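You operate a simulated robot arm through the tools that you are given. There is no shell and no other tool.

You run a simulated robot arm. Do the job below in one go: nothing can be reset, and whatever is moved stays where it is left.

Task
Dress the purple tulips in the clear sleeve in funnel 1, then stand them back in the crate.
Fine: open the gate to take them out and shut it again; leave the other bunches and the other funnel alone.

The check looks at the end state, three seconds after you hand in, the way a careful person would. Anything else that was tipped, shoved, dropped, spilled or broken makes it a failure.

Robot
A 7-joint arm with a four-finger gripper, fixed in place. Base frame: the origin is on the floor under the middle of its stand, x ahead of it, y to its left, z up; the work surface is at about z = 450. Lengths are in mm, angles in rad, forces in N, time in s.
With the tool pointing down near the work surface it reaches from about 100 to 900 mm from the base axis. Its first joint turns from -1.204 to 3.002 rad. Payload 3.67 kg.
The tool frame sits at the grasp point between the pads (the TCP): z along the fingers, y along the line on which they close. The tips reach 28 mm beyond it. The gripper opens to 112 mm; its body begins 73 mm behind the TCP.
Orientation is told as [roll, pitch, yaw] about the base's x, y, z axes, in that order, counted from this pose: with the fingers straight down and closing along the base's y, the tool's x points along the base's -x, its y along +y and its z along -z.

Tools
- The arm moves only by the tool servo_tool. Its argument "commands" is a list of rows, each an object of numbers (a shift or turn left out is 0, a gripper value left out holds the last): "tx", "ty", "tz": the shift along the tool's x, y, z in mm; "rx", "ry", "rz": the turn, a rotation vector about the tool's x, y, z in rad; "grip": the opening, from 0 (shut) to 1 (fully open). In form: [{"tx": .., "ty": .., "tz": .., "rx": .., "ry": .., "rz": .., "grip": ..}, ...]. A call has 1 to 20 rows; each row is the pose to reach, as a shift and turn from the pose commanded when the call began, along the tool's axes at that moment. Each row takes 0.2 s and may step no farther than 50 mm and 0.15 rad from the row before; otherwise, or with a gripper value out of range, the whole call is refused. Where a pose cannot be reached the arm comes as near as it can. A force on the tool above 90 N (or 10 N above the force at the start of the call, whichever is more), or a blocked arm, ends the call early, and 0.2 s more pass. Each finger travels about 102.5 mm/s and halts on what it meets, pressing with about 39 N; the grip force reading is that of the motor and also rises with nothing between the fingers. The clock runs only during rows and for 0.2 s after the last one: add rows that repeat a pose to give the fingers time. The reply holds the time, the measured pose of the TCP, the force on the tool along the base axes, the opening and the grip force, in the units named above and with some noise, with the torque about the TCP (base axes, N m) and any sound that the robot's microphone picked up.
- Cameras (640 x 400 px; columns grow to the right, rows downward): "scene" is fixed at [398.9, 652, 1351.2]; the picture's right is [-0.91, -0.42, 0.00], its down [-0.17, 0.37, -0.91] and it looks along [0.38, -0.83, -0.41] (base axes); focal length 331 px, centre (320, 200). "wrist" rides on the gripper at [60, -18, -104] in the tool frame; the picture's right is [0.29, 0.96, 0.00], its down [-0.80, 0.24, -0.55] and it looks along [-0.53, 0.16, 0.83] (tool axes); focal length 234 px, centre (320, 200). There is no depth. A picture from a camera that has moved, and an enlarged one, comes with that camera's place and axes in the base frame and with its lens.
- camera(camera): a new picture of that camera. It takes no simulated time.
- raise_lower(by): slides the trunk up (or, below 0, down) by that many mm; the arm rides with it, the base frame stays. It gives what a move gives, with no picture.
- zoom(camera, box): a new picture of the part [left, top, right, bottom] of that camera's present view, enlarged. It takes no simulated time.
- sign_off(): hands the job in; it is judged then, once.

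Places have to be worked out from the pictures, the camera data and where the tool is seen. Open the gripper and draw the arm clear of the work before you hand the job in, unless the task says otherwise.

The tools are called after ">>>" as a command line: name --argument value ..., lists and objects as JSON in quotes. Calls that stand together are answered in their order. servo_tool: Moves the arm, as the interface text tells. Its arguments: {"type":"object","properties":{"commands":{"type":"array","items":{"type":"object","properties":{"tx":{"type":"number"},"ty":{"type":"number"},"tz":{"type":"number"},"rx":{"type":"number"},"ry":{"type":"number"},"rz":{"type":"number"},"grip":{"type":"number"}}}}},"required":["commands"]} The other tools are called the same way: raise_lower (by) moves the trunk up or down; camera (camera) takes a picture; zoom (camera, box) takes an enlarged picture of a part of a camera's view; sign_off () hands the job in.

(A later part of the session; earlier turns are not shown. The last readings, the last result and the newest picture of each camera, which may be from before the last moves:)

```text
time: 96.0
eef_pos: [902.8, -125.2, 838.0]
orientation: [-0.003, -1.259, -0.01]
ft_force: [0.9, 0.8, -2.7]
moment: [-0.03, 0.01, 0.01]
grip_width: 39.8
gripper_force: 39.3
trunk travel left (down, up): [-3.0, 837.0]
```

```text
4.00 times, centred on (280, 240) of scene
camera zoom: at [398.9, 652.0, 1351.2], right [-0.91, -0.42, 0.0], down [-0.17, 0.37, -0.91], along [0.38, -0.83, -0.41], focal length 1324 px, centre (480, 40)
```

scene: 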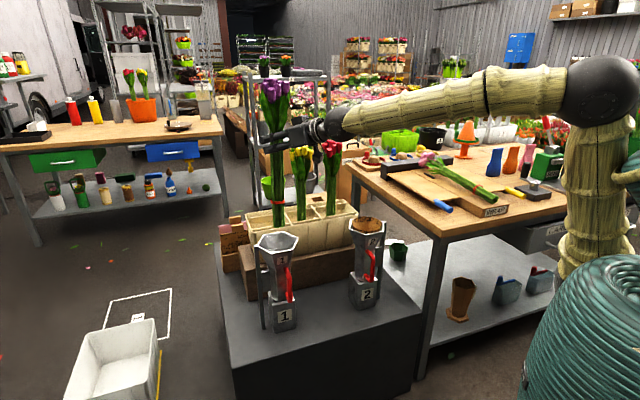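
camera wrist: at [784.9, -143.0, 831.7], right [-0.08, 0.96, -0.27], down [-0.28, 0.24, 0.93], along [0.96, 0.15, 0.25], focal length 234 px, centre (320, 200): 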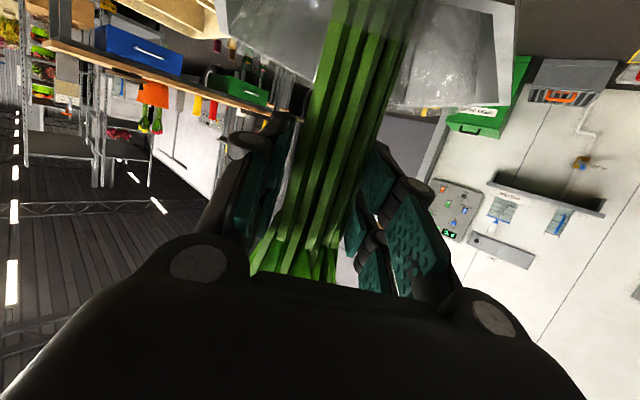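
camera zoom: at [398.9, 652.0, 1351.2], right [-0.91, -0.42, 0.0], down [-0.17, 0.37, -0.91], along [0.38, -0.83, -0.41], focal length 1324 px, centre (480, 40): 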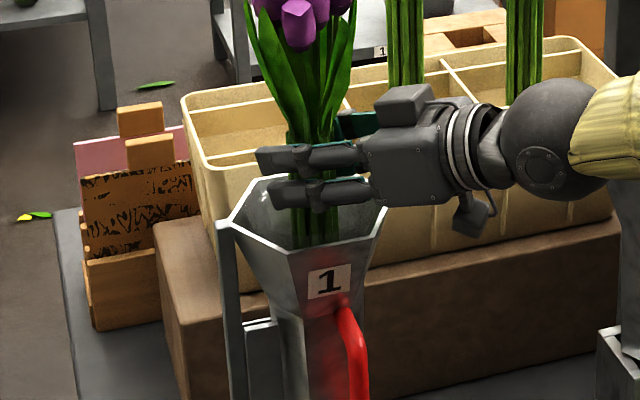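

No contact, fingers just above the rim with the stem ends about z≈563. I open the fingers to let the bunch drop the last bit down into the funnel.

>>> servo_tool --commands '[{"grip": 0.5}, {"grip": 0.7}, {"grip": 0.8}, {"grip": 0.8}, {"grip": 0.8}]'

>>> zoom --camera "scene" --box '[235, 190, 325, 290]'

>>> camera --camera "wrist"

```text
time: 97.2
eef_pos: [901.2, -126.3, 839.7]
orientation: [0.0, -1.26, -0.009]
ft_force: [0.0, -0.2, 0.3]
moment: [0.03, -0.03, 0.04]
grip_width: 89.9
gripper_force: 0.3
trunk travel left (down, up): [-3.0, 837.0]
```

```text
4.00 times, centred on (280, 240) of scene
camera zoom: at [398.9, 652.0, 1351.2], right [-0.91, -0.42, 0.0], down [-0.17, 0.37, -0.91], along [0.38, -0.83, -0.41], focal length 1324 px, centre (480, 40)
```

zoom: 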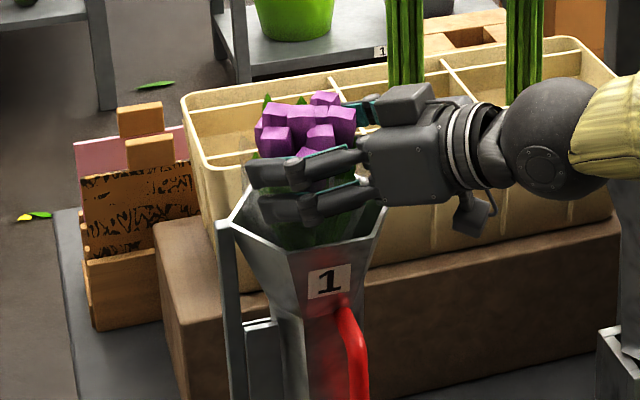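

```text
taken
camera wrist: at [784.7, -142.9, 815.0], right [-0.08, 0.96, -0.27], down [-0.28, 0.24, 0.93], along [0.96, 0.15, 0.25], focal length 234 px, centre (320, 200)
```

wrist: 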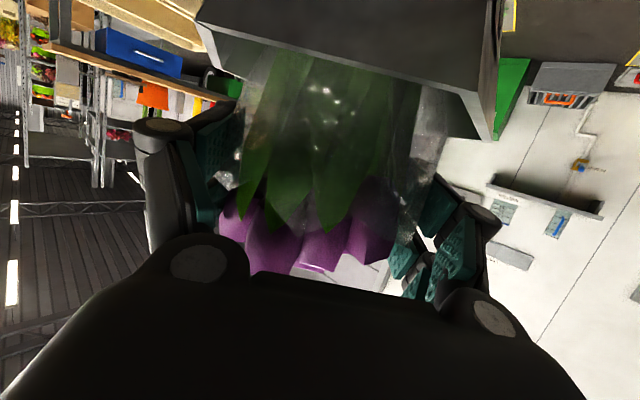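

The bunch dropped in and the clear sleeve now shows around the leaves up to the heads. I open the fingers fully and back straight out, away from the heads.

>>> servo_tool --commands '[{"grip": 1.0}, {"grip": 1.0}, {"tx": 7.6, "ty": -0.2, "tz": -23.8, "grip": 1.0}, {"tx": 15.3, "ty": -0.4, "tz": -47.6, "grip": 1.0}, {"tx": 23, "ty": -0.6, "tz": -71.4, "grip": 1.0}, {"tx": 30.6, "ty": -0.8, "tz": -95.2, "grip": 1.0}, {"tx": 36.7, "ty": -1, "tz": -114.2, "grip": 1.0}, {"tx": 36.7, "ty": -1, "tz": -114.2, "grip": 1.0}]'

>>> camera --camera "wrist"

>>> zoom --camera "scene" --box '[235, 190, 325, 340]'

```text
time: 99.0
eef_pos: [781.5, -127.1, 839.5]
orientation: [0.001, -1.258, -0.009]
ft_force: [0.2, -0.7, 0.1]
moment: [0.02, -0.03, 0.06]
grip_width: 112.1
gripper_force: 0.1
out of reach, approached as far as the arm can: row 4, 5
trunk travel left (down, up): [-3.0, 837.0]
```

```text
taken
camera wrist: at [664.0, -142.8, 814.9], right [-0.08, 0.96, -0.27], down [-0.28, 0.24, 0.93], along [0.96, 0.15, 0.25], focal length 234 px, centre (320, 200)
```

wrist: 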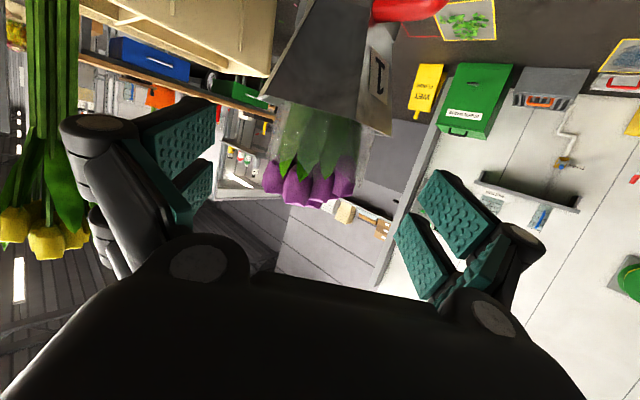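

```text
2.67 times, centred on (280, 265) of scene
camera zoom: at [398.9, 652.0, 1351.2], right [-0.91, -0.42, 0.0], down [-0.17, 0.37, -0.91], along [0.38, -0.83, -0.41], focal length 882 px, centre (427, 27)
```

zoom: 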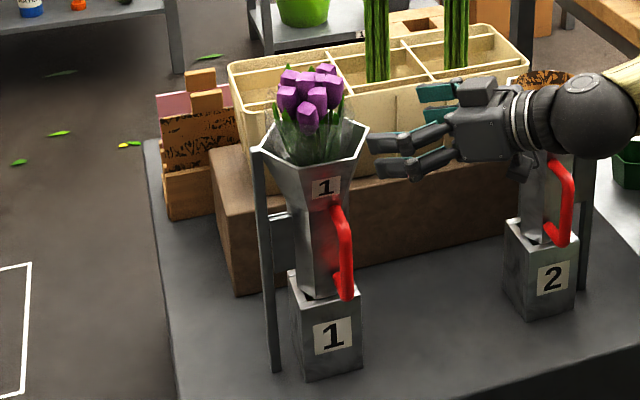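

Clear of it. I zoom in to see how the bunch and sleeve sit and the gate handle's shape.

>>> zoom --camera "wrist" --box '[240, 0, 460, 220]'

>>> zoom --camera "scene" --box '[250, 200, 320, 265]'

>>> zoom --camera "scene" --box '[245, 255, 325, 335]'

```text
1.82 times, centred on (350, 110) of wrist
camera zoom: at [664.0, -142.8, 814.9], right [-0.08, 0.96, -0.27], down [-0.28, 0.24, 0.93], along [0.96, 0.15, 0.25], focal length 426 px, centre (266, 364)
```

zoom: 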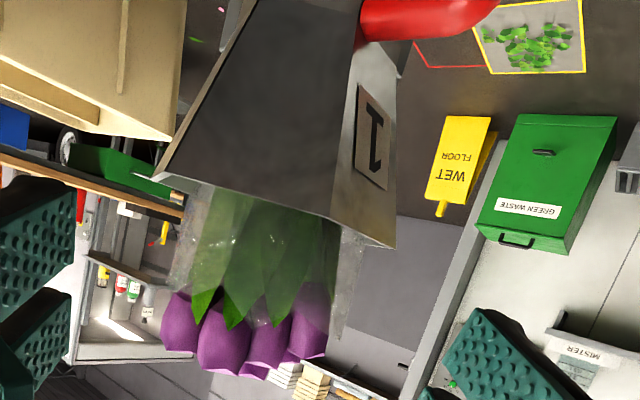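

```text
6.15 times, centred on (285, 232) of scene
camera zoom: at [398.9, 652.0, 1351.2], right [-0.91, -0.42, 0.0], down [-0.17, 0.37, -0.91], along [0.38, -0.83, -0.41], focal length 2036 px, centre (535, 0)
```

zoom: 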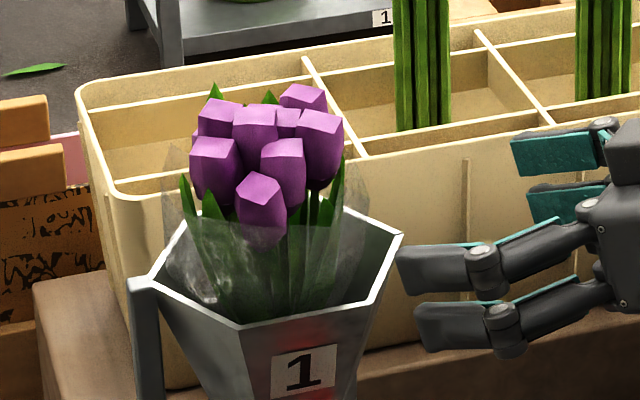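

```text
5.00 times, centred on (285, 295) of scene
camera zoom: at [398.9, 652.0, 1351.2], right [-0.91, -0.42, 0.0], down [-0.17, 0.37, -0.91], along [0.38, -0.83, -0.41], focal length 1654 px, centre (495, -275)
```

zoom: 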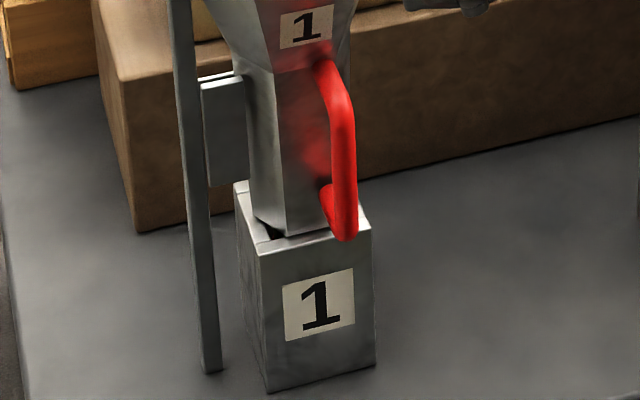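

The sleeve now stands clear around the heads, so the bunch is dressed; the stems must be reached through the gate. The handle's vertical bar is at about (839, -76), z≈607–733. I reorient the hand (azimuth +15°, fingers 48° down, opening 45 mm) and go to a point above-behind the handle, keeping the wrist right of the joint stop.

>>> servo_tool --commands '[{"tx": 13, "ty": 5.3, "tz": 1.8, "rx": -0.0383, "ry": 0.0871, "rz": -0.0248, "grip": 0.4}, {"tx": 26, "ty": 10.6, "tz": 3.5, "rx": -0.0766, "ry": 0.1743, "rz": -0.0495, "grip": 0.4}, {"tx": 39, "ty": 16, "tz": 5.3, "rx": -0.115, "ry": 0.2614, "rz": -0.0743, "grip": 0.4}, {"tx": 52, "ty": 21.3, "tz": 7, "rx": -0.1533, "ry": 0.3485, "rz": -0.0991, "grip": 0.4}, {"tx": 65, "ty": 26.6, "tz": 8.8, "rx": -0.1916, "ry": 0.4357, "rz": -0.1238, "grip": 0.4}, {"tx": 78, "ty": 31.9, "tz": 10.5, "rx": -0.2299, "ry": 0.5228, "rz": -0.1486, "grip": 0.4}, {"tx": 78, "ty": 31.9, "tz": 10.5, "rx": -0.2299, "ry": 0.5228, "rz": -0.1486, "grip": 0.4}]'

>>> camera --camera "wrist"

>>> zoom --camera "scene" --box '[235, 190, 365, 340]'

```text
time: 100.6
eef_pos: [768.2, -93.9, 760.8]
orientation: [-0.001, -0.733, 0.26]
ft_force: [-0.7, 0.2, 0.2]
moment: [-0.03, -0.02, -0.01]
grip_width: 44.8
gripper_force: 0.0
trunk travel left (down, up): [-3.0, 837.0]
```

```text
taken
camera wrist: at [662.8, -140.8, 799.5], right [-0.45, 0.87, -0.19], down [0.15, 0.29, 0.94], along [0.88, 0.4, -0.27], focal length 234 px, centre (320, 200)
```

wrist: 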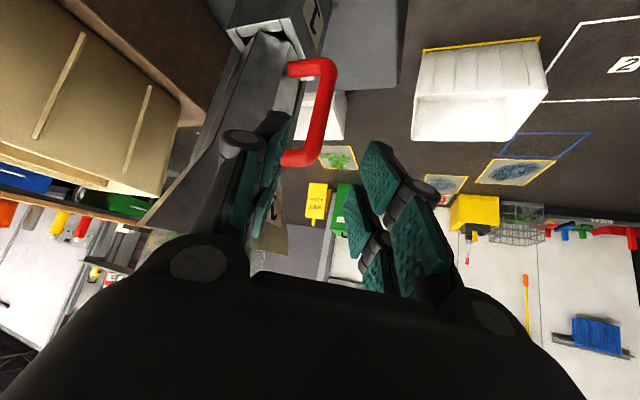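

```text
2.67 times, centred on (300, 265) of scene
camera zoom: at [398.9, 652.0, 1351.2], right [-0.91, -0.42, 0.0], down [-0.17, 0.37, -0.91], along [0.38, -0.83, -0.41], focal length 882 px, centre (373, 27)
```

zoom: 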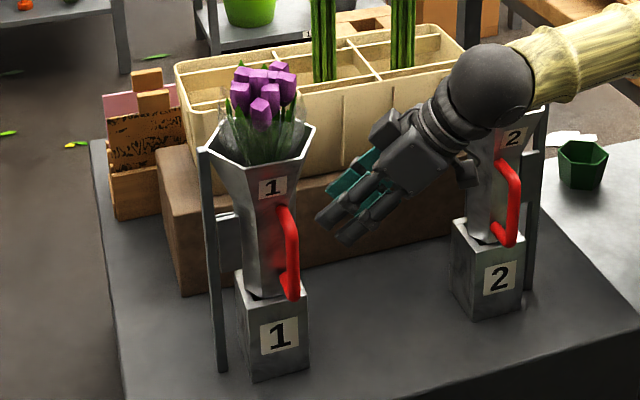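

The wrist view and scene agree: handle bar at (838, -76), z from 614 to 709. I slide in along the finger direction, first 60% of the way.

>>> servo_tool --commands '[{"tx": 1.4, "ty": -0.1, "tz": 23, "grip": 0.4}, {"tx": 2.9, "ty": -0.3, "tz": 46, "grip": 0.4}, {"tx": 4.3, "ty": -0.4, "tz": 69.6, "grip": 0.4}, {"tx": 4.3, "ty": -0.4, "tz": 69.6, "grip": 0.4}]'

>>> camera --camera "wrist"

>>> zoom --camera "scene" --box '[245, 230, 345, 330]'

```text
time: 101.6
eef_pos: [810.9, -84.6, 707.1]
orientation: [0.001, -0.732, 0.263]
ft_force: [-0.5, -0.2, -0.3]
moment: [-0.01, -0.01, 0.0]
grip_width: 45.2
gripper_force: 0.0
trunk travel left (down, up): [-3.0, 837.0]
```

```text
taken
camera wrist: at [705.4, -130.0, 744.7], right [-0.45, 0.87, -0.19], down [0.15, 0.29, 0.95], along [0.88, 0.4, -0.26], focal length 234 px, centre (320, 200)
```

wrist: 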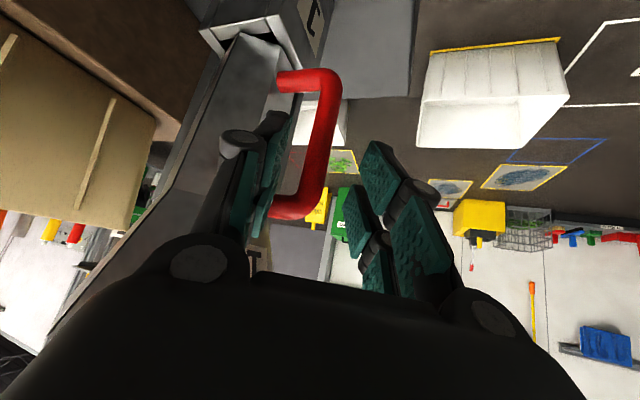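

```text
4.00 times, centred on (295, 280) of scene
camera zoom: at [398.9, 652.0, 1351.2], right [-0.91, -0.42, 0.0], down [-0.17, 0.37, -0.91], along [0.38, -0.83, -0.41], focal length 1324 px, centre (420, -120)
```

zoom: 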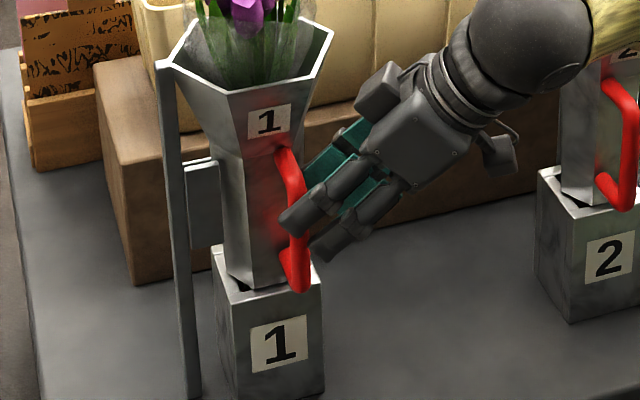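

The bar is centred between the fingers. I advance the remaining 45 mm and look.

>>> servo_tool --commands '[{"tx": 1, "tz": 15, "grip": 0.4}, {"tx": 2, "tz": 30, "grip": 0.4}, {"tx": 2.9, "tz": 44, "grip": 0.4}, {"tx": 2.9, "tz": 44, "grip": 0.4}]'

>>> camera --camera "wrist"

>>> zoom --camera "scene" --box '[245, 230, 345, 330]'

```text
time: 102.6
eef_pos: [836.5, -77.7, 673.2]
orientation: [0.0, -0.732, 0.26]
ft_force: [-0.2, 0.0, -0.2]
moment: [0.0, 0.01, 0.0]
grip_width: 45.0
gripper_force: 0.0
trunk travel left (down, up): [-3.0, 837.0]
```

```text
taken
camera wrist: at [731.3, -123.4, 710.4], right [-0.45, 0.87, -0.19], down [0.15, 0.29, 0.95], along [0.88, 0.4, -0.26], focal length 234 px, centre (320, 200)
```

wrist: 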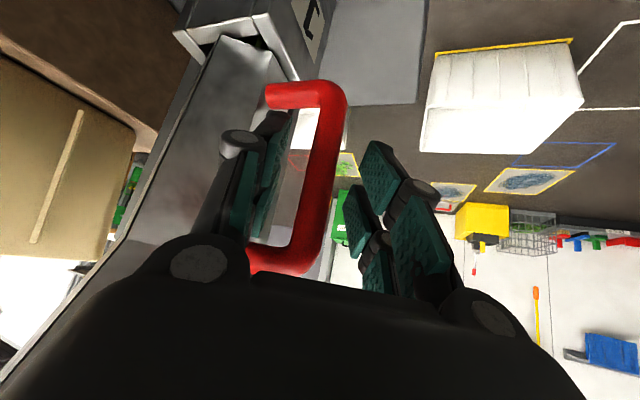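

```text
4.00 times, centred on (295, 280) of scene
camera zoom: at [398.9, 652.0, 1351.2], right [-0.91, -0.42, 0.0], down [-0.17, 0.37, -0.91], along [0.38, -0.83, -0.41], focal length 1324 px, centre (420, -120)
```

zoom: 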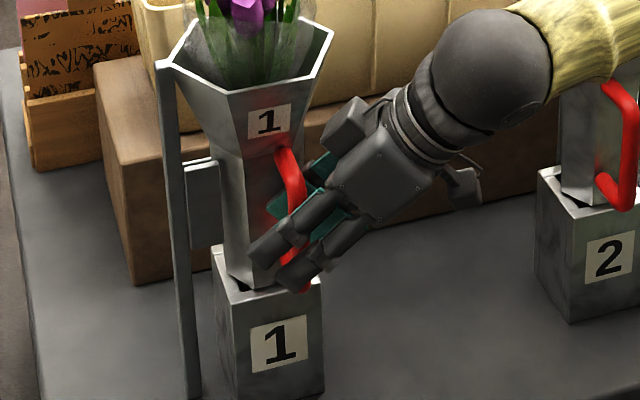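

The bar is now inside the fingers. I zoom in from the wrist camera to study the seams of the gate before pulling.

>>> zoom --camera "wrist" --box '[100, 0, 360, 290]'

>>> zoom --camera "wrist" --box '[150, 10, 310, 130]'

>>> zoom --camera "scene" --box '[255, 235, 300, 305]'

```text
1.38 times, centred on (230, 145) of wrist
camera zoom: at [731.3, -123.4, 710.4], right [-0.45, 0.87, -0.19], down [0.15, 0.29, 0.95], along [0.88, 0.4, -0.26], focal length 323 px, centre (444, 276)
```

zoom: 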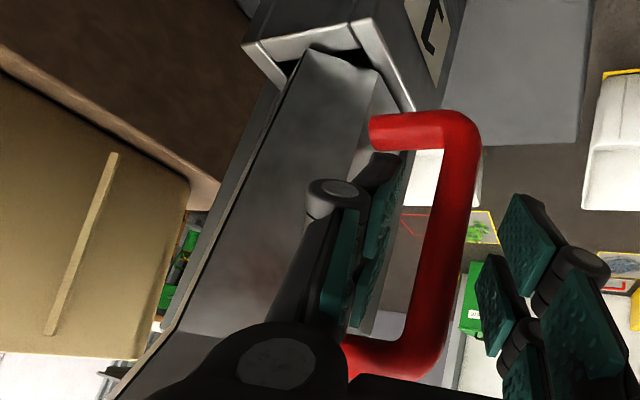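

```text
3.33 times, centred on (230, 70) of wrist
camera zoom: at [731.3, -123.4, 710.4], right [-0.45, 0.87, -0.19], down [0.15, 0.29, 0.95], along [0.88, 0.4, -0.26], focal length 781 px, centre (620, 633)
```

zoom: 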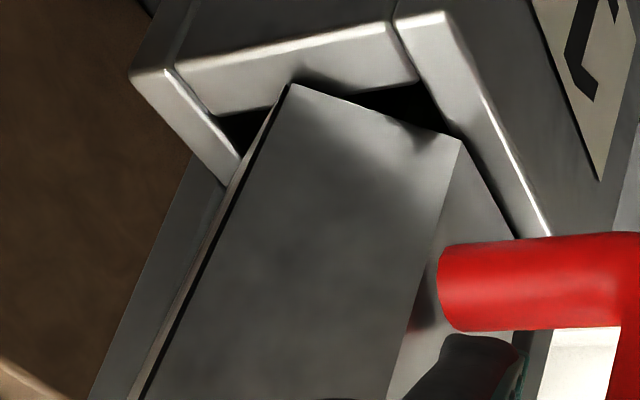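

```text
5.71 times, centred on (278, 270) of scene
camera zoom: at [398.9, 652.0, 1351.2], right [-0.91, -0.42, 0.0], down [-0.17, 0.37, -0.91], along [0.38, -0.83, -0.41], focal length 1891 px, centre (563, -200)
```

zoom: 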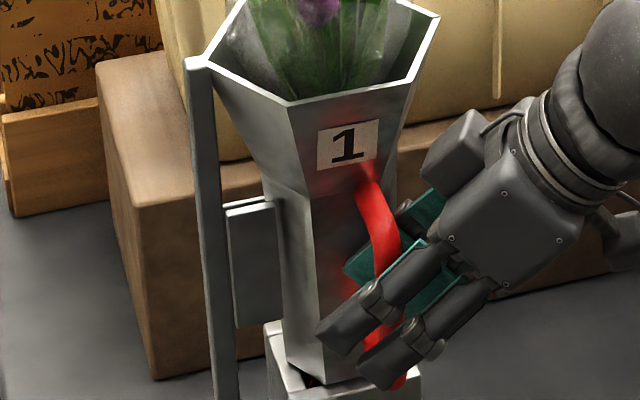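

There is a seam line along the far tube edge (P4 side), so the gate is the front half-shell hinged at the post on the +x side, and the handle should swing toward +y. I close the fingers to a loose cage around the bar and pull it gently toward +y, turning the hand with it.

>>> servo_tool --commands '[{"grip": 0.3}, {"grip": 0.22}, {"grip": 0.22}]'

>>> servo_tool --commands '[{"tx": -1.5, "ty": 4.5, "tz": 1.3, "rx": -0.0334, "rz": -0.0371}, {"tx": -3, "ty": 8.9, "tz": 2.7, "rx": -0.0669, "rz": -0.0743}, {"tx": -4.5, "ty": 13.4, "tz": 4.1, "rx": -0.1, "rz": -0.1114}, {"tx": -6, "ty": 17.9, "tz": 5.4, "rx": -0.1338, "rz": -0.1486}, {"tx": -6, "ty": 17.9, "tz": 5.4, "rx": -0.1338, "rz": -0.1486}]'

>>> zoom --camera "scene" --box '[235, 200, 345, 330]'

>>> camera --camera "wrist"

```text
time: 103.4
eef_pos: [835.8, -76.6, 671.2]
orientation: [-0.001, -0.732, 0.26]
ft_force: [-0.1, 0.2, -0.1]
moment: [-0.03, -0.01, 0.03]
grip_width: 24.6
gripper_force: 0.1
trunk travel left (down, up): [-3.0, 837.0]
```

```text
time: 104.2
eef_pos: [831.6, -55.8, 673.3]
orientation: [-0.027, -0.718, 0.414]
ft_force: [15.0, 0.6, -60.5]
moment: [0.49, 1.03, -0.7]
grip_width: 29.3
gripper_force: 3.9
trunk travel left (down, up): [-3.0, 837.0]
stopped in row 3: the force on the tool passed its limit at 101 N (the readings are from after the stop); the commanded pose is now the measured one
```

```text
3.08 times, centred on (290, 265) of scene
camera zoom: at [398.9, 652.0, 1351.2], right [-0.91, -0.42, 0.0], down [-0.17, 0.37, -0.91], along [0.38, -0.83, -0.41], focal length 1018 px, centre (412, 0)
```

zoom: 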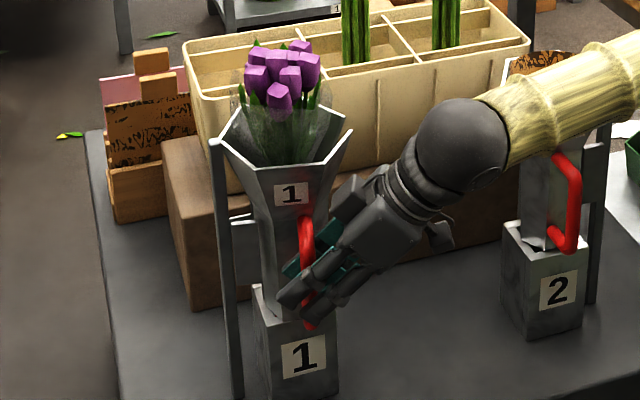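

```text
taken
camera wrist: at [734.4, -115.8, 713.7], right [-0.57, 0.8, -0.21], down [0.12, 0.33, 0.94], along [0.81, 0.51, -0.28], focal length 234 px, centre (320, 200)
```

wrist: 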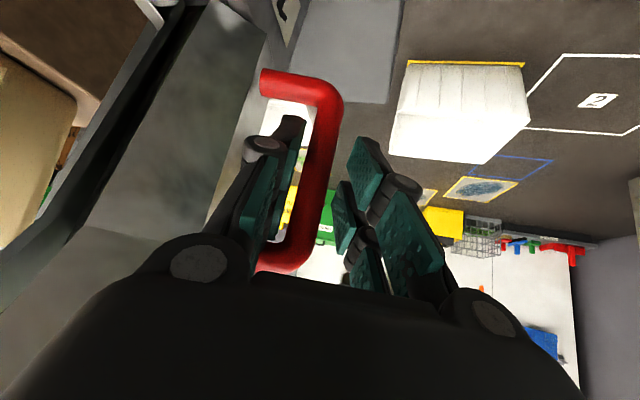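

The gate is swinging open, but the handle's upper leg is pressing on the pitched fingers (-60 N vertical). I level the fingers (less pitch) around the bar and ease down a little to relieve that.

>>> servo_tool --commands '[{"tx": 3.3, "tz": 3.7}, {"tx": 3.3, "tz": 3.7, "ry": -0.08}, {"tx": 3.3, "tz": 3.7, "ry": -0.16}, {"tx": 3.3, "tz": 3.7, "ry": -0.16}]'

```text
time: 105.2
eef_pos: [833.1, -57.4, 670.1]
orientation: [-0.031, -0.883, 0.417]
ft_force: [-0.3, 1.0, -4.2]
moment: [0.09, -0.23, -0.03]
grip_width: 25.5
gripper_force: 0.5
trunk travel left (down, up): [-3.0, 837.0]
```

Relieved. I continue levelling the fingers to about 25° down.

>>> servo_tool --commands '[{"ry": -0.08}, {"ry": -0.16}, {"ry": -0.24}, {"ry": -0.24}]'

>>> camera --camera "wrist"

>>> zoom --camera "scene" --box '[235, 200, 345, 330]'

```text
time: 106.2
eef_pos: [834.0, -59.4, 669.8]
orientation: [-0.038, -1.125, 0.426]
ft_force: [-0.7, -0.6, -0.3]
moment: [-0.01, -0.11, -0.04]
grip_width: 24.6
gripper_force: 0.0
trunk travel left (down, up): [-3.0, 837.0]
```

```text
taken
camera wrist: at [731.0, -121.4, 662.3], right [-0.48, 0.83, -0.28], down [-0.24, 0.18, 0.95], along [0.84, 0.52, 0.12], focal length 234 px, centre (320, 200)
```

wrist: 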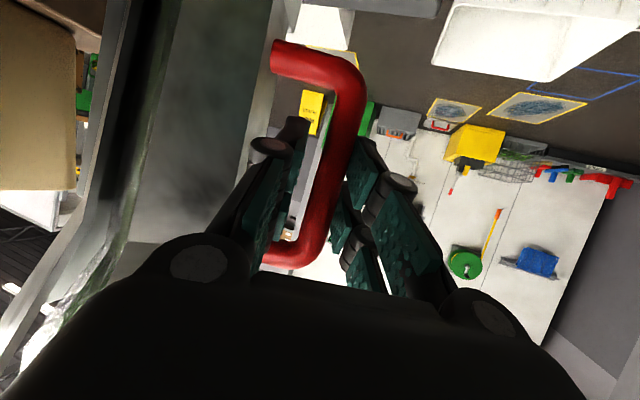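

```text
3.08 times, centred on (290, 265) of scene
camera zoom: at [398.9, 652.0, 1351.2], right [-0.91, -0.42, 0.0], down [-0.17, 0.37, -0.91], along [0.38, -0.83, -0.41], focal length 1018 px, centre (412, 0)
```

zoom: 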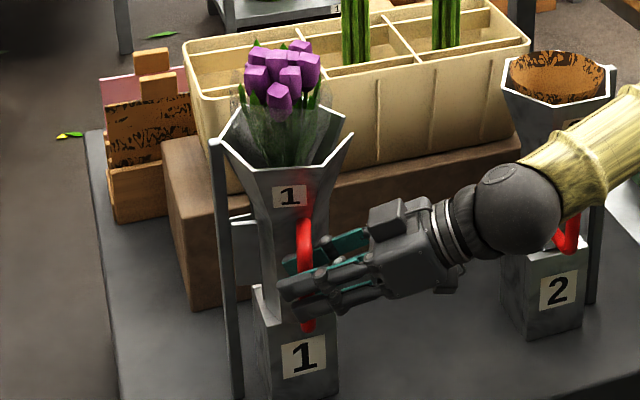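

All force is gone and the gate is ajar by about 10°. I pull further along the arc about the post hinge, turning the hand along, and check the force midway.

>>> servo_tool --commands '[{"tx": -4, "ty": 10.8, "tz": 7.8, "rx": -0.051, "ry": -0.002, "rz": -0.0186}, {"tx": -7.4, "ty": 19.8, "tz": 14.5, "rx": -0.091, "ry": -0.004, "rz": -0.0335}, {"tx": -7.4, "ty": 19.8, "tz": 14.5, "rx": -0.091, "ry": -0.004, "rz": -0.0335}]'

>>> zoom --camera "scene" --box '[235, 200, 345, 330]'

>>> camera --camera "wrist"

```text
time: 107.0
eef_pos: [844.1, -38.9, 660.1]
orientation: [0.009, -1.121, 0.482]
ft_force: [0.9, -0.4, -0.2]
moment: [0.02, -0.01, 0.09]
grip_width: 25.3
gripper_force: 1.2
trunk travel left (down, up): [-3.0, 837.0]
```

```text
3.08 times, centred on (290, 265) of scene
camera zoom: at [398.9, 652.0, 1351.2], right [-0.91, -0.42, 0.0], down [-0.17, 0.37, -0.91], along [0.38, -0.83, -0.41], focal length 1018 px, centre (412, 0)
```

zoom: 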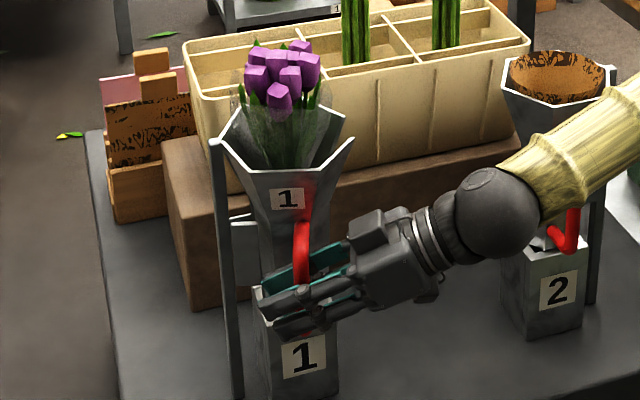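

```text
taken
camera wrist: at [748.4, -110.2, 652.4], right [-0.56, 0.79, -0.26], down [-0.25, 0.14, 0.96], along [0.79, 0.6, 0.12], focal length 234 px, centre (320, 200)
```

wrist: 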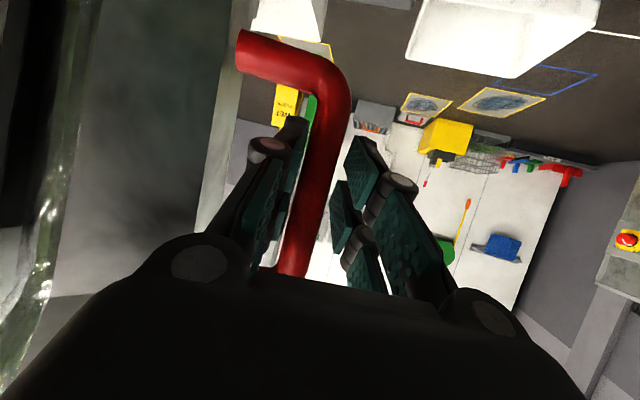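

The gate swings freely (no force). I continue to about 40° open.

>>> servo_tool --commands '[{"tx": -5.6, "ty": 6.3, "tz": 8.6, "rx": -0.042, "rz": -0.02}, {"tx": -11.1, "ty": 12.7, "tz": 17.1, "rx": -0.085, "rz": -0.04}, {"tx": -16.7, "ty": 19, "tz": 25.7, "rx": -0.127, "rz": -0.06}, {"tx": -16.7, "ty": 19, "tz": 25.7, "rx": -0.127, "rz": -0.06}]'

>>> zoom --camera "scene" --box '[235, 200, 345, 330]'

>>> camera --camera "wrist"

```text
time: 108.0
eef_pos: [862.4, -7.1, 662.2]
orientation: [0.012, -1.122, 0.62]
ft_force: [-17.1, 2.5, -19.0]
moment: [0.47, -0.96, -0.91]
grip_width: 23.5
gripper_force: 0.1
trunk travel left (down, up): [-3.0, 837.0]
```

```text
3.08 times, centred on (290, 265) of scene
camera zoom: at [398.9, 652.0, 1351.2], right [-0.91, -0.42, 0.0], down [-0.17, 0.37, -0.91], along [0.38, -0.83, -0.41], focal length 1018 px, centre (412, 0)
```

zoom: 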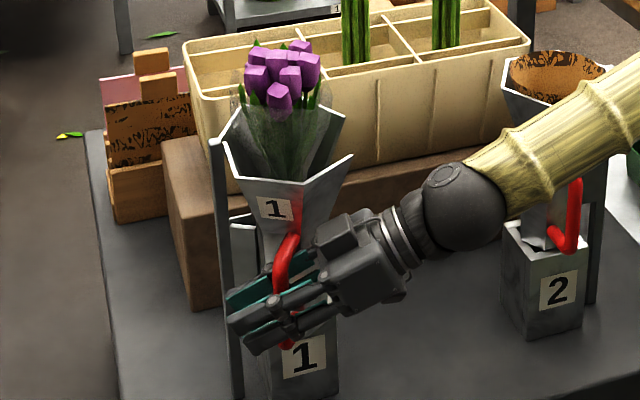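

```text
taken
camera wrist: at [777.0, -91.8, 654.9], right [-0.67, 0.7, -0.25], down [-0.26, 0.1, 0.96], along [0.7, 0.71, 0.12], focal length 234 px, centre (320, 200)
```

wrist: 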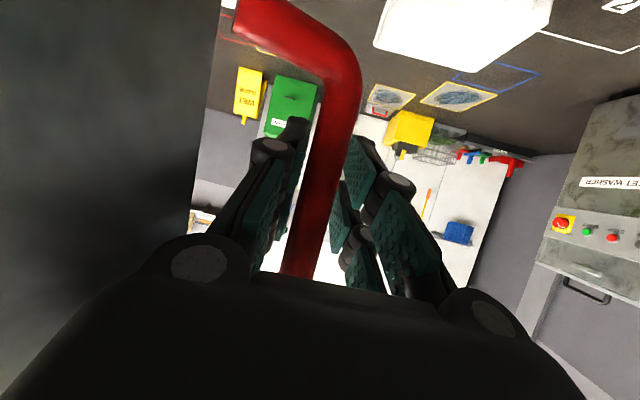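

About 41° open now; a moderate push shows the handle's upper leg touching the fingers. I level the hand a little to relieve it, then loosen the cage.

>>> servo_tool --commands '[{"ry": -0.06, "tx": 2, "tz": 1}, {"ry": -0.12, "tx": 4, "tz": 1}, {"ry": -0.12, "tx": 4, "tz": 1, "grip": 0.35}, {"ry": -0.12, "tx": 4, "tz": 1, "grip": 0.4}, {"ry": -0.12, "tx": 4, "tz": 1, "grip": 0.4}]'

>>> zoom --camera "scene" --box '[235, 200, 345, 330]'

```text
time: 109.2
eef_pos: [858.9, 7.6, 668.5]
orientation: [-0.063, -1.234, 0.694]
ft_force: [-12.0, 3.3, -22.9]
moment: [0.69, -0.51, -0.66]
grip_width: 43.3
gripper_force: 0.1
trunk travel left (down, up): [-3.0, 837.0]
```

```text
3.08 times, centred on (290, 265) of scene
camera zoom: at [398.9, 652.0, 1351.2], right [-0.91, -0.42, 0.0], down [-0.17, 0.37, -0.91], along [0.38, -0.83, -0.41], focal length 1018 px, centre (412, 0)
```

zoom: 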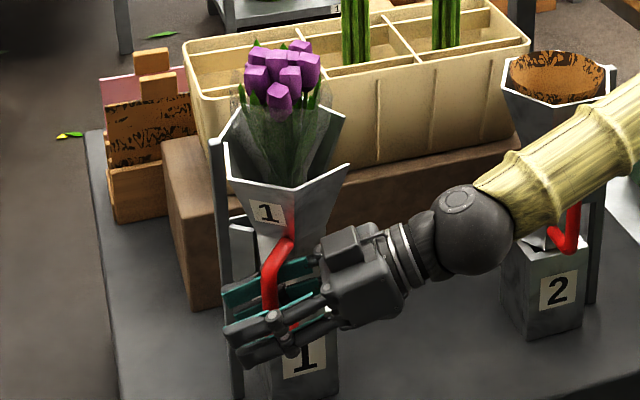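

The upper leg of the handle is now against the palm front; I back off a little along the fingers and slightly down, letting the gate stay where it is.

>>> servo_tool --commands '[{"tx": 5, "tz": -8, "grip": 0.45}, {"tx": 7, "tz": -16, "grip": 0.5}, {"tx": 7, "tz": -24, "grip": 0.5}, {"tx": 7, "tz": -24, "grip": 0.5}]'

>>> zoom --camera "scene" --box '[235, 200, 345, 330]'

>>> camera --camera "wrist"

```text
time: 110.2
eef_pos: [837.6, -20.7, 671.2]
orientation: [-0.017, -1.251, 0.643]
ft_force: [0.1, -0.4, 3.3]
moment: [-0.21, 0.24, 0.02]
grip_width: 55.4
gripper_force: 0.1
trunk travel left (down, up): [-3.0, 837.0]
```

```text
3.08 times, centred on (290, 265) of scene
camera zoom: at [398.9, 652.0, 1351.2], right [-0.91, -0.42, 0.0], down [-0.17, 0.37, -0.91], along [0.38, -0.83, -0.41], focal length 1018 px, centre (412, 0)
```

zoom: 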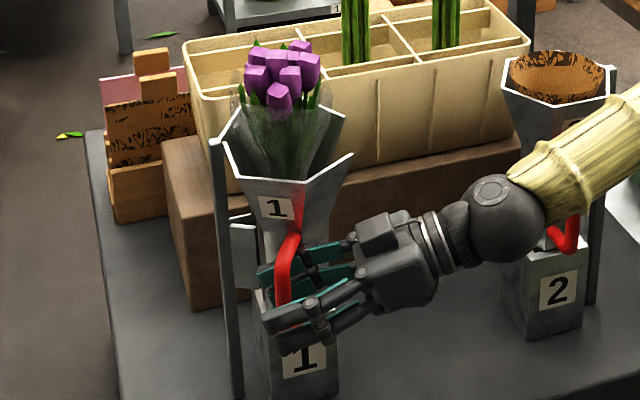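

```text
taken
camera wrist: at [754.2, -105.9, 648.4], right [-0.64, 0.72, -0.28], down [-0.37, 0.04, 0.93], along [0.68, 0.69, 0.24], focal length 234 px, centre (320, 200)
```

wrist: 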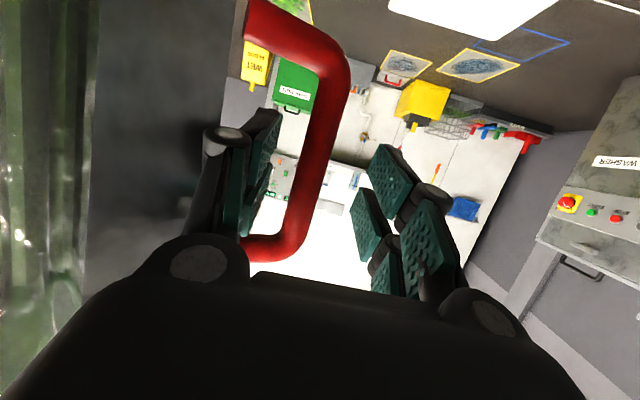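

The hand is free of force. I draw the fingers out of the handle straight back along their own axis.

>>> servo_tool --commands '[{"tz": -15, "grip": 0.5}, {"tz": -30, "grip": 0.5}, {"tz": -45, "grip": 0.5}, {"tz": -60, "grip": 0.5}, {"tz": -60, "grip": 0.5}]'

>>> camera --camera "wrist"

>>> zoom --camera "scene" --box '[235, 200, 345, 330]'

```text
time: 111.4
eef_pos: [795.7, -56.6, 681.3]
orientation: [0.013, -1.243, 0.618]
ft_force: [0.5, -0.5, 0.4]
moment: [0.0, 0.03, 0.04]
grip_width: 55.9
gripper_force: 0.0
trunk travel left (down, up): [-3.0, 837.0]
```

```text
taken
camera wrist: at [712.9, -139.8, 658.8], right [-0.64, 0.72, -0.27], down [-0.36, 0.03, 0.93], along [0.68, 0.69, 0.24], focal length 234 px, centre (320, 200)
```

wrist: 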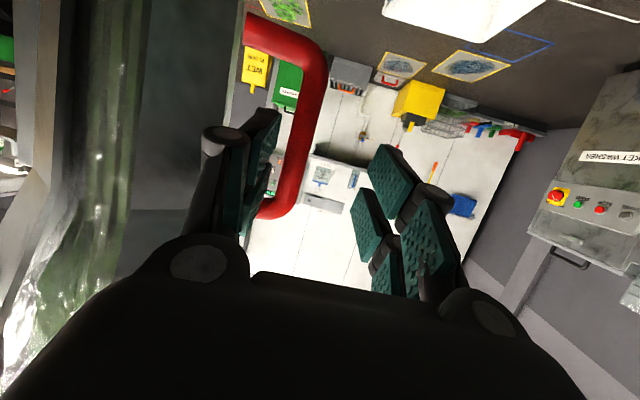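

```text
3.08 times, centred on (290, 265) of scene
camera zoom: at [398.9, 652.0, 1351.2], right [-0.91, -0.42, 0.0], down [-0.17, 0.37, -0.91], along [0.38, -0.83, -0.41], focal length 1018 px, centre (412, 0)
```

zoom: 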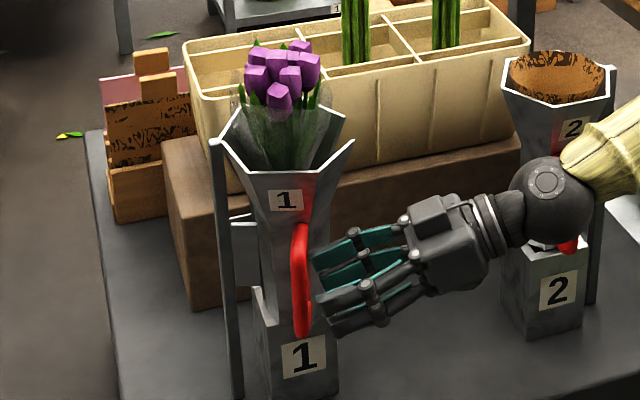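

The gate followed the hand part of the way back (now about 20° open). I draw back further to see whether it stays put or closes on its own.

>>> servo_tool --commands '[{"tz": -15}, {"tz": -30}, {"tz": -45}, {"tz": -45}]'

>>> zoom --camera "scene" --box '[235, 200, 345, 330]'

>>> camera --camera "wrist"

```text
time: 112.4
eef_pos: [762.5, -81.6, 694.8]
orientation: [0.013, -1.242, 0.618]
ft_force: [-0.1, -0.3, 0.1]
moment: [-0.01, 0.01, 0.01]
grip_width: 56.1
gripper_force: 0.0
trunk travel left (down, up): [-3.0, 837.0]
```

```text
3.08 times, centred on (290, 265) of scene
camera zoom: at [398.9, 652.0, 1351.2], right [-0.91, -0.42, 0.0], down [-0.17, 0.37, -0.91], along [0.38, -0.83, -0.41], focal length 1018 px, centre (412, 0)
```

zoom: 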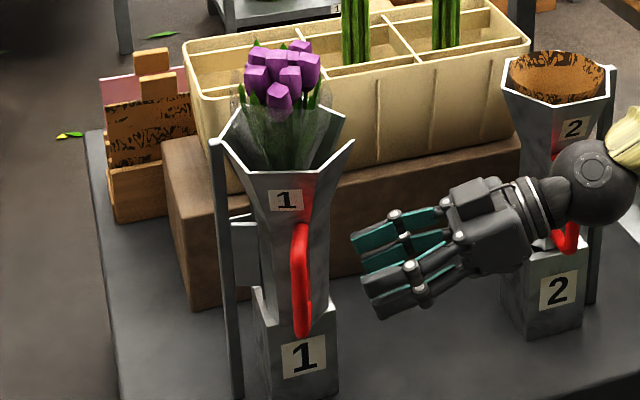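

```text
taken
camera wrist: at [678.2, -165.6, 673.6], right [-0.64, 0.72, -0.27], down [-0.36, 0.03, 0.93], along [0.68, 0.69, 0.24], focal length 234 px, centre (320, 200)
```

wrist: 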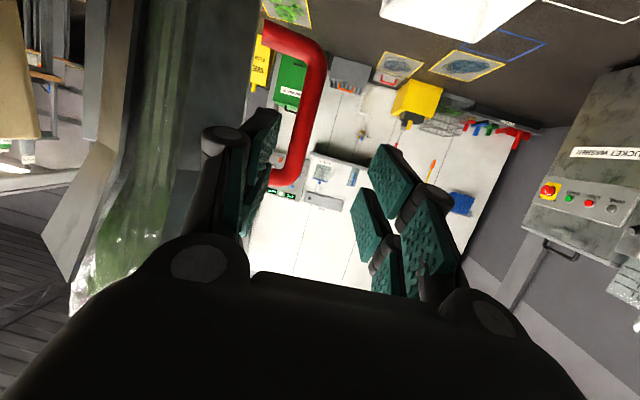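

The gate stays where it is left (friction hinge); it was my outer finger that dragged it back. This time I use a wide opening, so that only the inner finger pulls the bar. First to a pre-position in front of the handle.

>>> servo_tool --commands '[{"grip": 0.8}, {"tx": 1, "ty": 4.6, "tz": 0, "grip": 0.8}, {"tx": 2, "ty": 9.2, "tz": 10, "grip": 0.8}, {"tx": 2.7, "ty": 13.7, "tz": 20, "grip": 0.8}, {"tx": 2.7, "ty": 13.7, "tz": 32.6, "grip": 0.8}, {"tx": 2.7, "ty": 13.7, "tz": 32.6, "grip": 0.8}]'

>>> camera --camera "wrist"

>>> zoom --camera "scene" --box '[235, 200, 345, 330]'

```text
time: 113.8
eef_pos: [776.9, -52.1, 682.5]
orientation: [0.015, -1.244, 0.619]
ft_force: [-0.4, 0.3, -0.1]
moment: [0.0, 0.02, -0.03]
grip_width: 89.6
gripper_force: 0.1
trunk travel left (down, up): [-3.0, 837.0]
```

```text
taken
camera wrist: at [694.0, -136.5, 660.9], right [-0.64, 0.72, -0.27], down [-0.36, 0.03, 0.93], along [0.68, 0.69, 0.24], focal length 234 px, centre (320, 200)
```

wrist: 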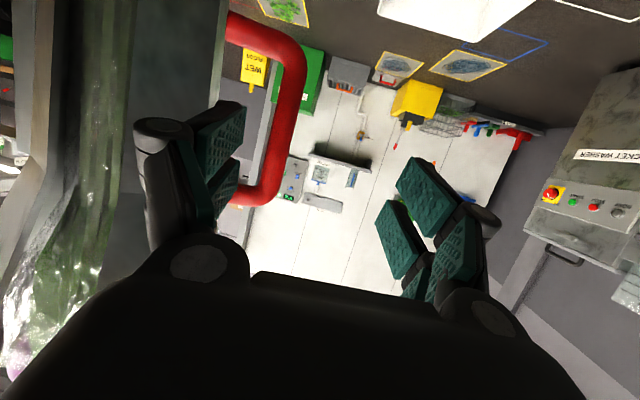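

```text
3.08 times, centred on (290, 265) of scene
camera zoom: at [398.9, 652.0, 1351.2], right [-0.91, -0.42, 0.0], down [-0.17, 0.37, -0.91], along [0.38, -0.83, -0.41], focal length 1018 px, centre (412, 0)
```

zoom: 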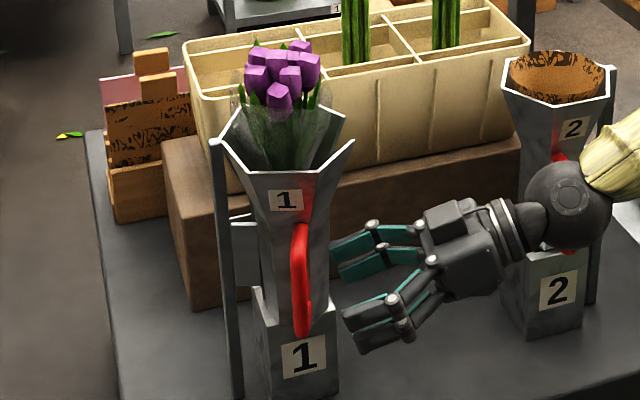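

I zoom in to measure the handle opening against the finger before entering.

>>> zoom --camera "wrist" --box '[100, 0, 340, 240]'

```text
1.67 times, centred on (220, 120) of wrist
camera zoom: at [694.0, -136.5, 660.9], right [-0.64, 0.72, -0.27], down [-0.36, 0.03, 0.93], along [0.68, 0.69, 0.24], focal length 390 px, centre (487, 333)
```

zoom: 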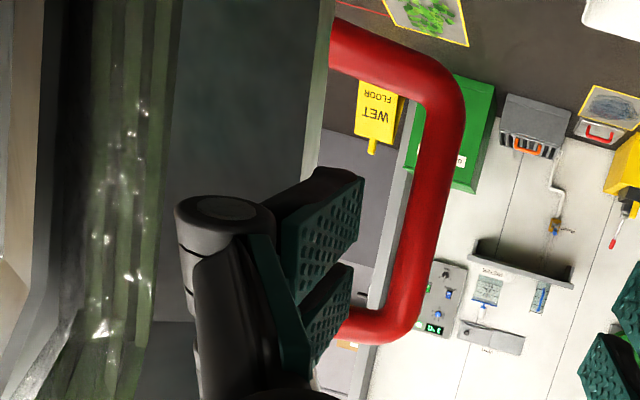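

The finger lines up with the 40 mm gap between bar and panel. I advance 47 mm with the inner finger into it.

>>> servo_tool --commands '[{"tz": 12, "tx": 0.5, "grip": 0.8}, {"tz": 24, "tx": 1, "grip": 0.8}, {"tz": 36, "tx": 1.5, "grip": 0.8}, {"tz": 47, "tx": 2, "grip": 0.8}, {"tz": 47, "tx": 2, "grip": 0.8}]'

>>> camera --camera "wrist"

>>> zoom --camera "scene" --box '[235, 200, 345, 330]'

```text
time: 115.0
eef_pos: [814.3, -26.8, 665.7]
orientation: [0.013, -1.244, 0.616]
ft_force: [-0.3, 0.2, 0.1]
moment: [-0.04, -0.02, 0.01]
grip_width: 89.8
gripper_force: 0.0
trunk travel left (down, up): [-3.0, 837.0]
```

```text
taken
camera wrist: at [730.0, -110.8, 644.0], right [-0.64, 0.72, -0.27], down [-0.36, 0.03, 0.93], along [0.68, 0.69, 0.24], focal length 234 px, centre (320, 200)
```

wrist: 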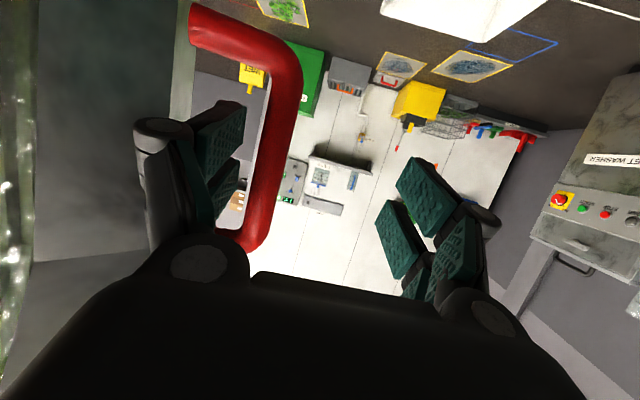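

```text
3.08 times, centred on (290, 265) of scene
camera zoom: at [398.9, 652.0, 1351.2], right [-0.91, -0.42, 0.0], down [-0.17, 0.37, -0.91], along [0.38, -0.83, -0.41], focal length 1018 px, centre (412, 0)
```

zoom: 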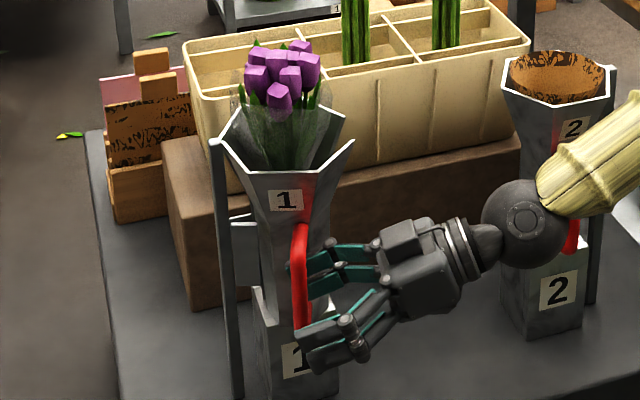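

The inner finger is inside the handle and clear. Now I pull the bar outward with that finger along the arc to about 45°.

>>> servo_tool --commands '[{"tz": 8, "grip": 0.8}, {"tx": -1.4, "ty": 9.6, "tz": 7.1, "grip": 0.8}, {"tx": -4.5, "ty": 15.7, "tz": 16.3, "rx": -0.025, "rz": -0.008, "grip": 0.8}, {"tx": -7.6, "ty": 21.7, "tz": 25.4, "rx": -0.049, "rz": -0.017, "grip": 0.8}, {"tx": -11.7, "ty": 26.1, "tz": 37.6, "rx": -0.082, "rz": -0.028, "grip": 0.8}, {"tx": -15.8, "ty": 30.5, "tz": 49.7, "rx": -0.1157, "rz": -0.039, "grip": 0.8}, {"tx": -15.8, "ty": 30.5, "tz": 49.7, "rx": -0.1157, "rz": -0.039, "grip": 0.8}]'

>>> camera --camera "wrist"

>>> zoom --camera "scene" --box '[235, 200, 345, 330]'

```text
time: 116.6
eef_pos: [837.5, 28.9, 666.0]
orientation: [0.017, -1.246, 0.738]
ft_force: [3.6, -1.8, -0.6]
moment: [-0.07, -0.01, 0.0]
grip_width: 91.1
gripper_force: 1.4
trunk travel left (down, up): [-3.0, 837.0]
```

```text
taken
camera wrist: at [764.8, -64.8, 642.7], right [-0.72, 0.64, -0.27], down [-0.36, -0.01, 0.93], along [0.59, 0.77, 0.24], focal length 234 px, centre (320, 200)
```

wrist: 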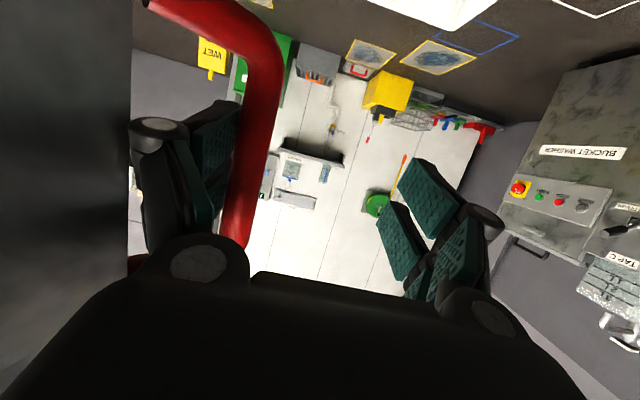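

```text
3.08 times, centred on (290, 265) of scene
camera zoom: at [398.9, 652.0, 1351.2], right [-0.91, -0.42, 0.0], down [-0.17, 0.37, -0.91], along [0.38, -0.83, -0.41], focal length 1018 px, centre (412, 0)
```

zoom: 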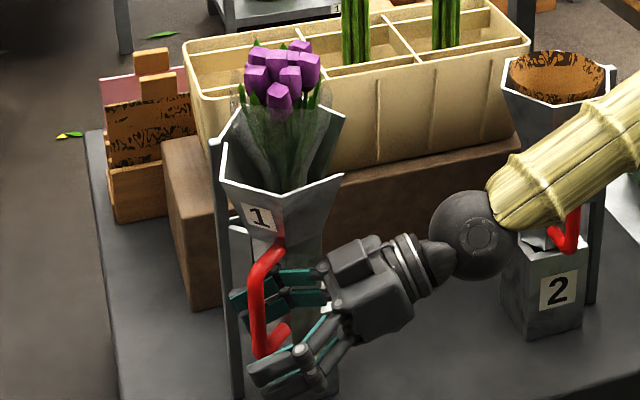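

The gate is now about 50° open with only light force. I ease off the bar slightly and withdraw straight back so it stays there.

>>> servo_tool --commands '[{"ty": -3, "grip": 0.8}, {"ty": -4, "tz": -14, "grip": 0.8}, {"ty": -4, "tz": -30, "grip": 0.8}, {"ty": -4, "tz": -50, "grip": 0.8}, {"ty": -4, "tz": -75, "grip": 0.8}, {"ty": -4, "tz": -75, "grip": 0.8}]'

>>> camera --camera "wrist"

>>> zoom --camera "scene" --box '[235, 200, 345, 330]'

```text
time: 118.0
eef_pos: [788.7, -23.0, 689.0]
orientation: [0.015, -1.244, 0.739]
ft_force: [-0.2, -0.3, 0.7]
moment: [0.01, -0.01, 0.01]
grip_width: 89.5
gripper_force: 0.1
trunk travel left (down, up): [-3.0, 837.0]
```

```text
taken
camera wrist: at [714.9, -116.3, 667.1], right [-0.72, 0.64, -0.27], down [-0.36, -0.01, 0.93], along [0.59, 0.77, 0.24], focal length 234 px, centre (320, 200)
```

wrist: 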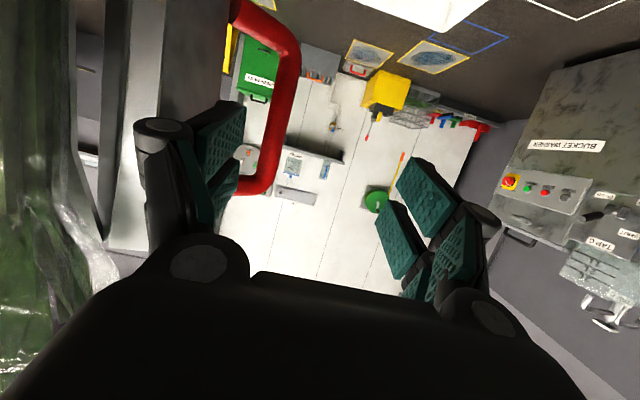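

```text
3.08 times, centred on (290, 265) of scene
camera zoom: at [398.9, 652.0, 1351.2], right [-0.91, -0.42, 0.0], down [-0.17, 0.37, -0.91], along [0.38, -0.83, -0.41], focal length 1018 px, centre (412, 0)
```

zoom: 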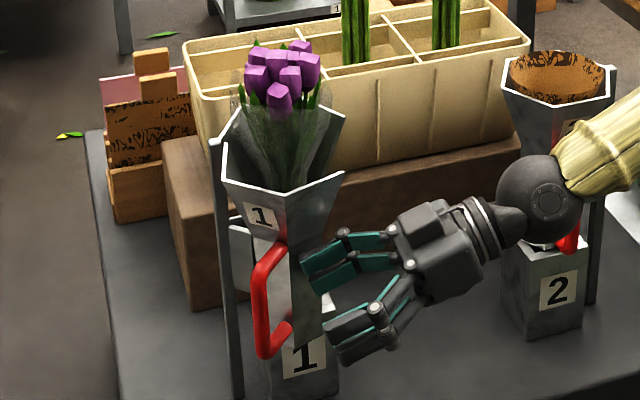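

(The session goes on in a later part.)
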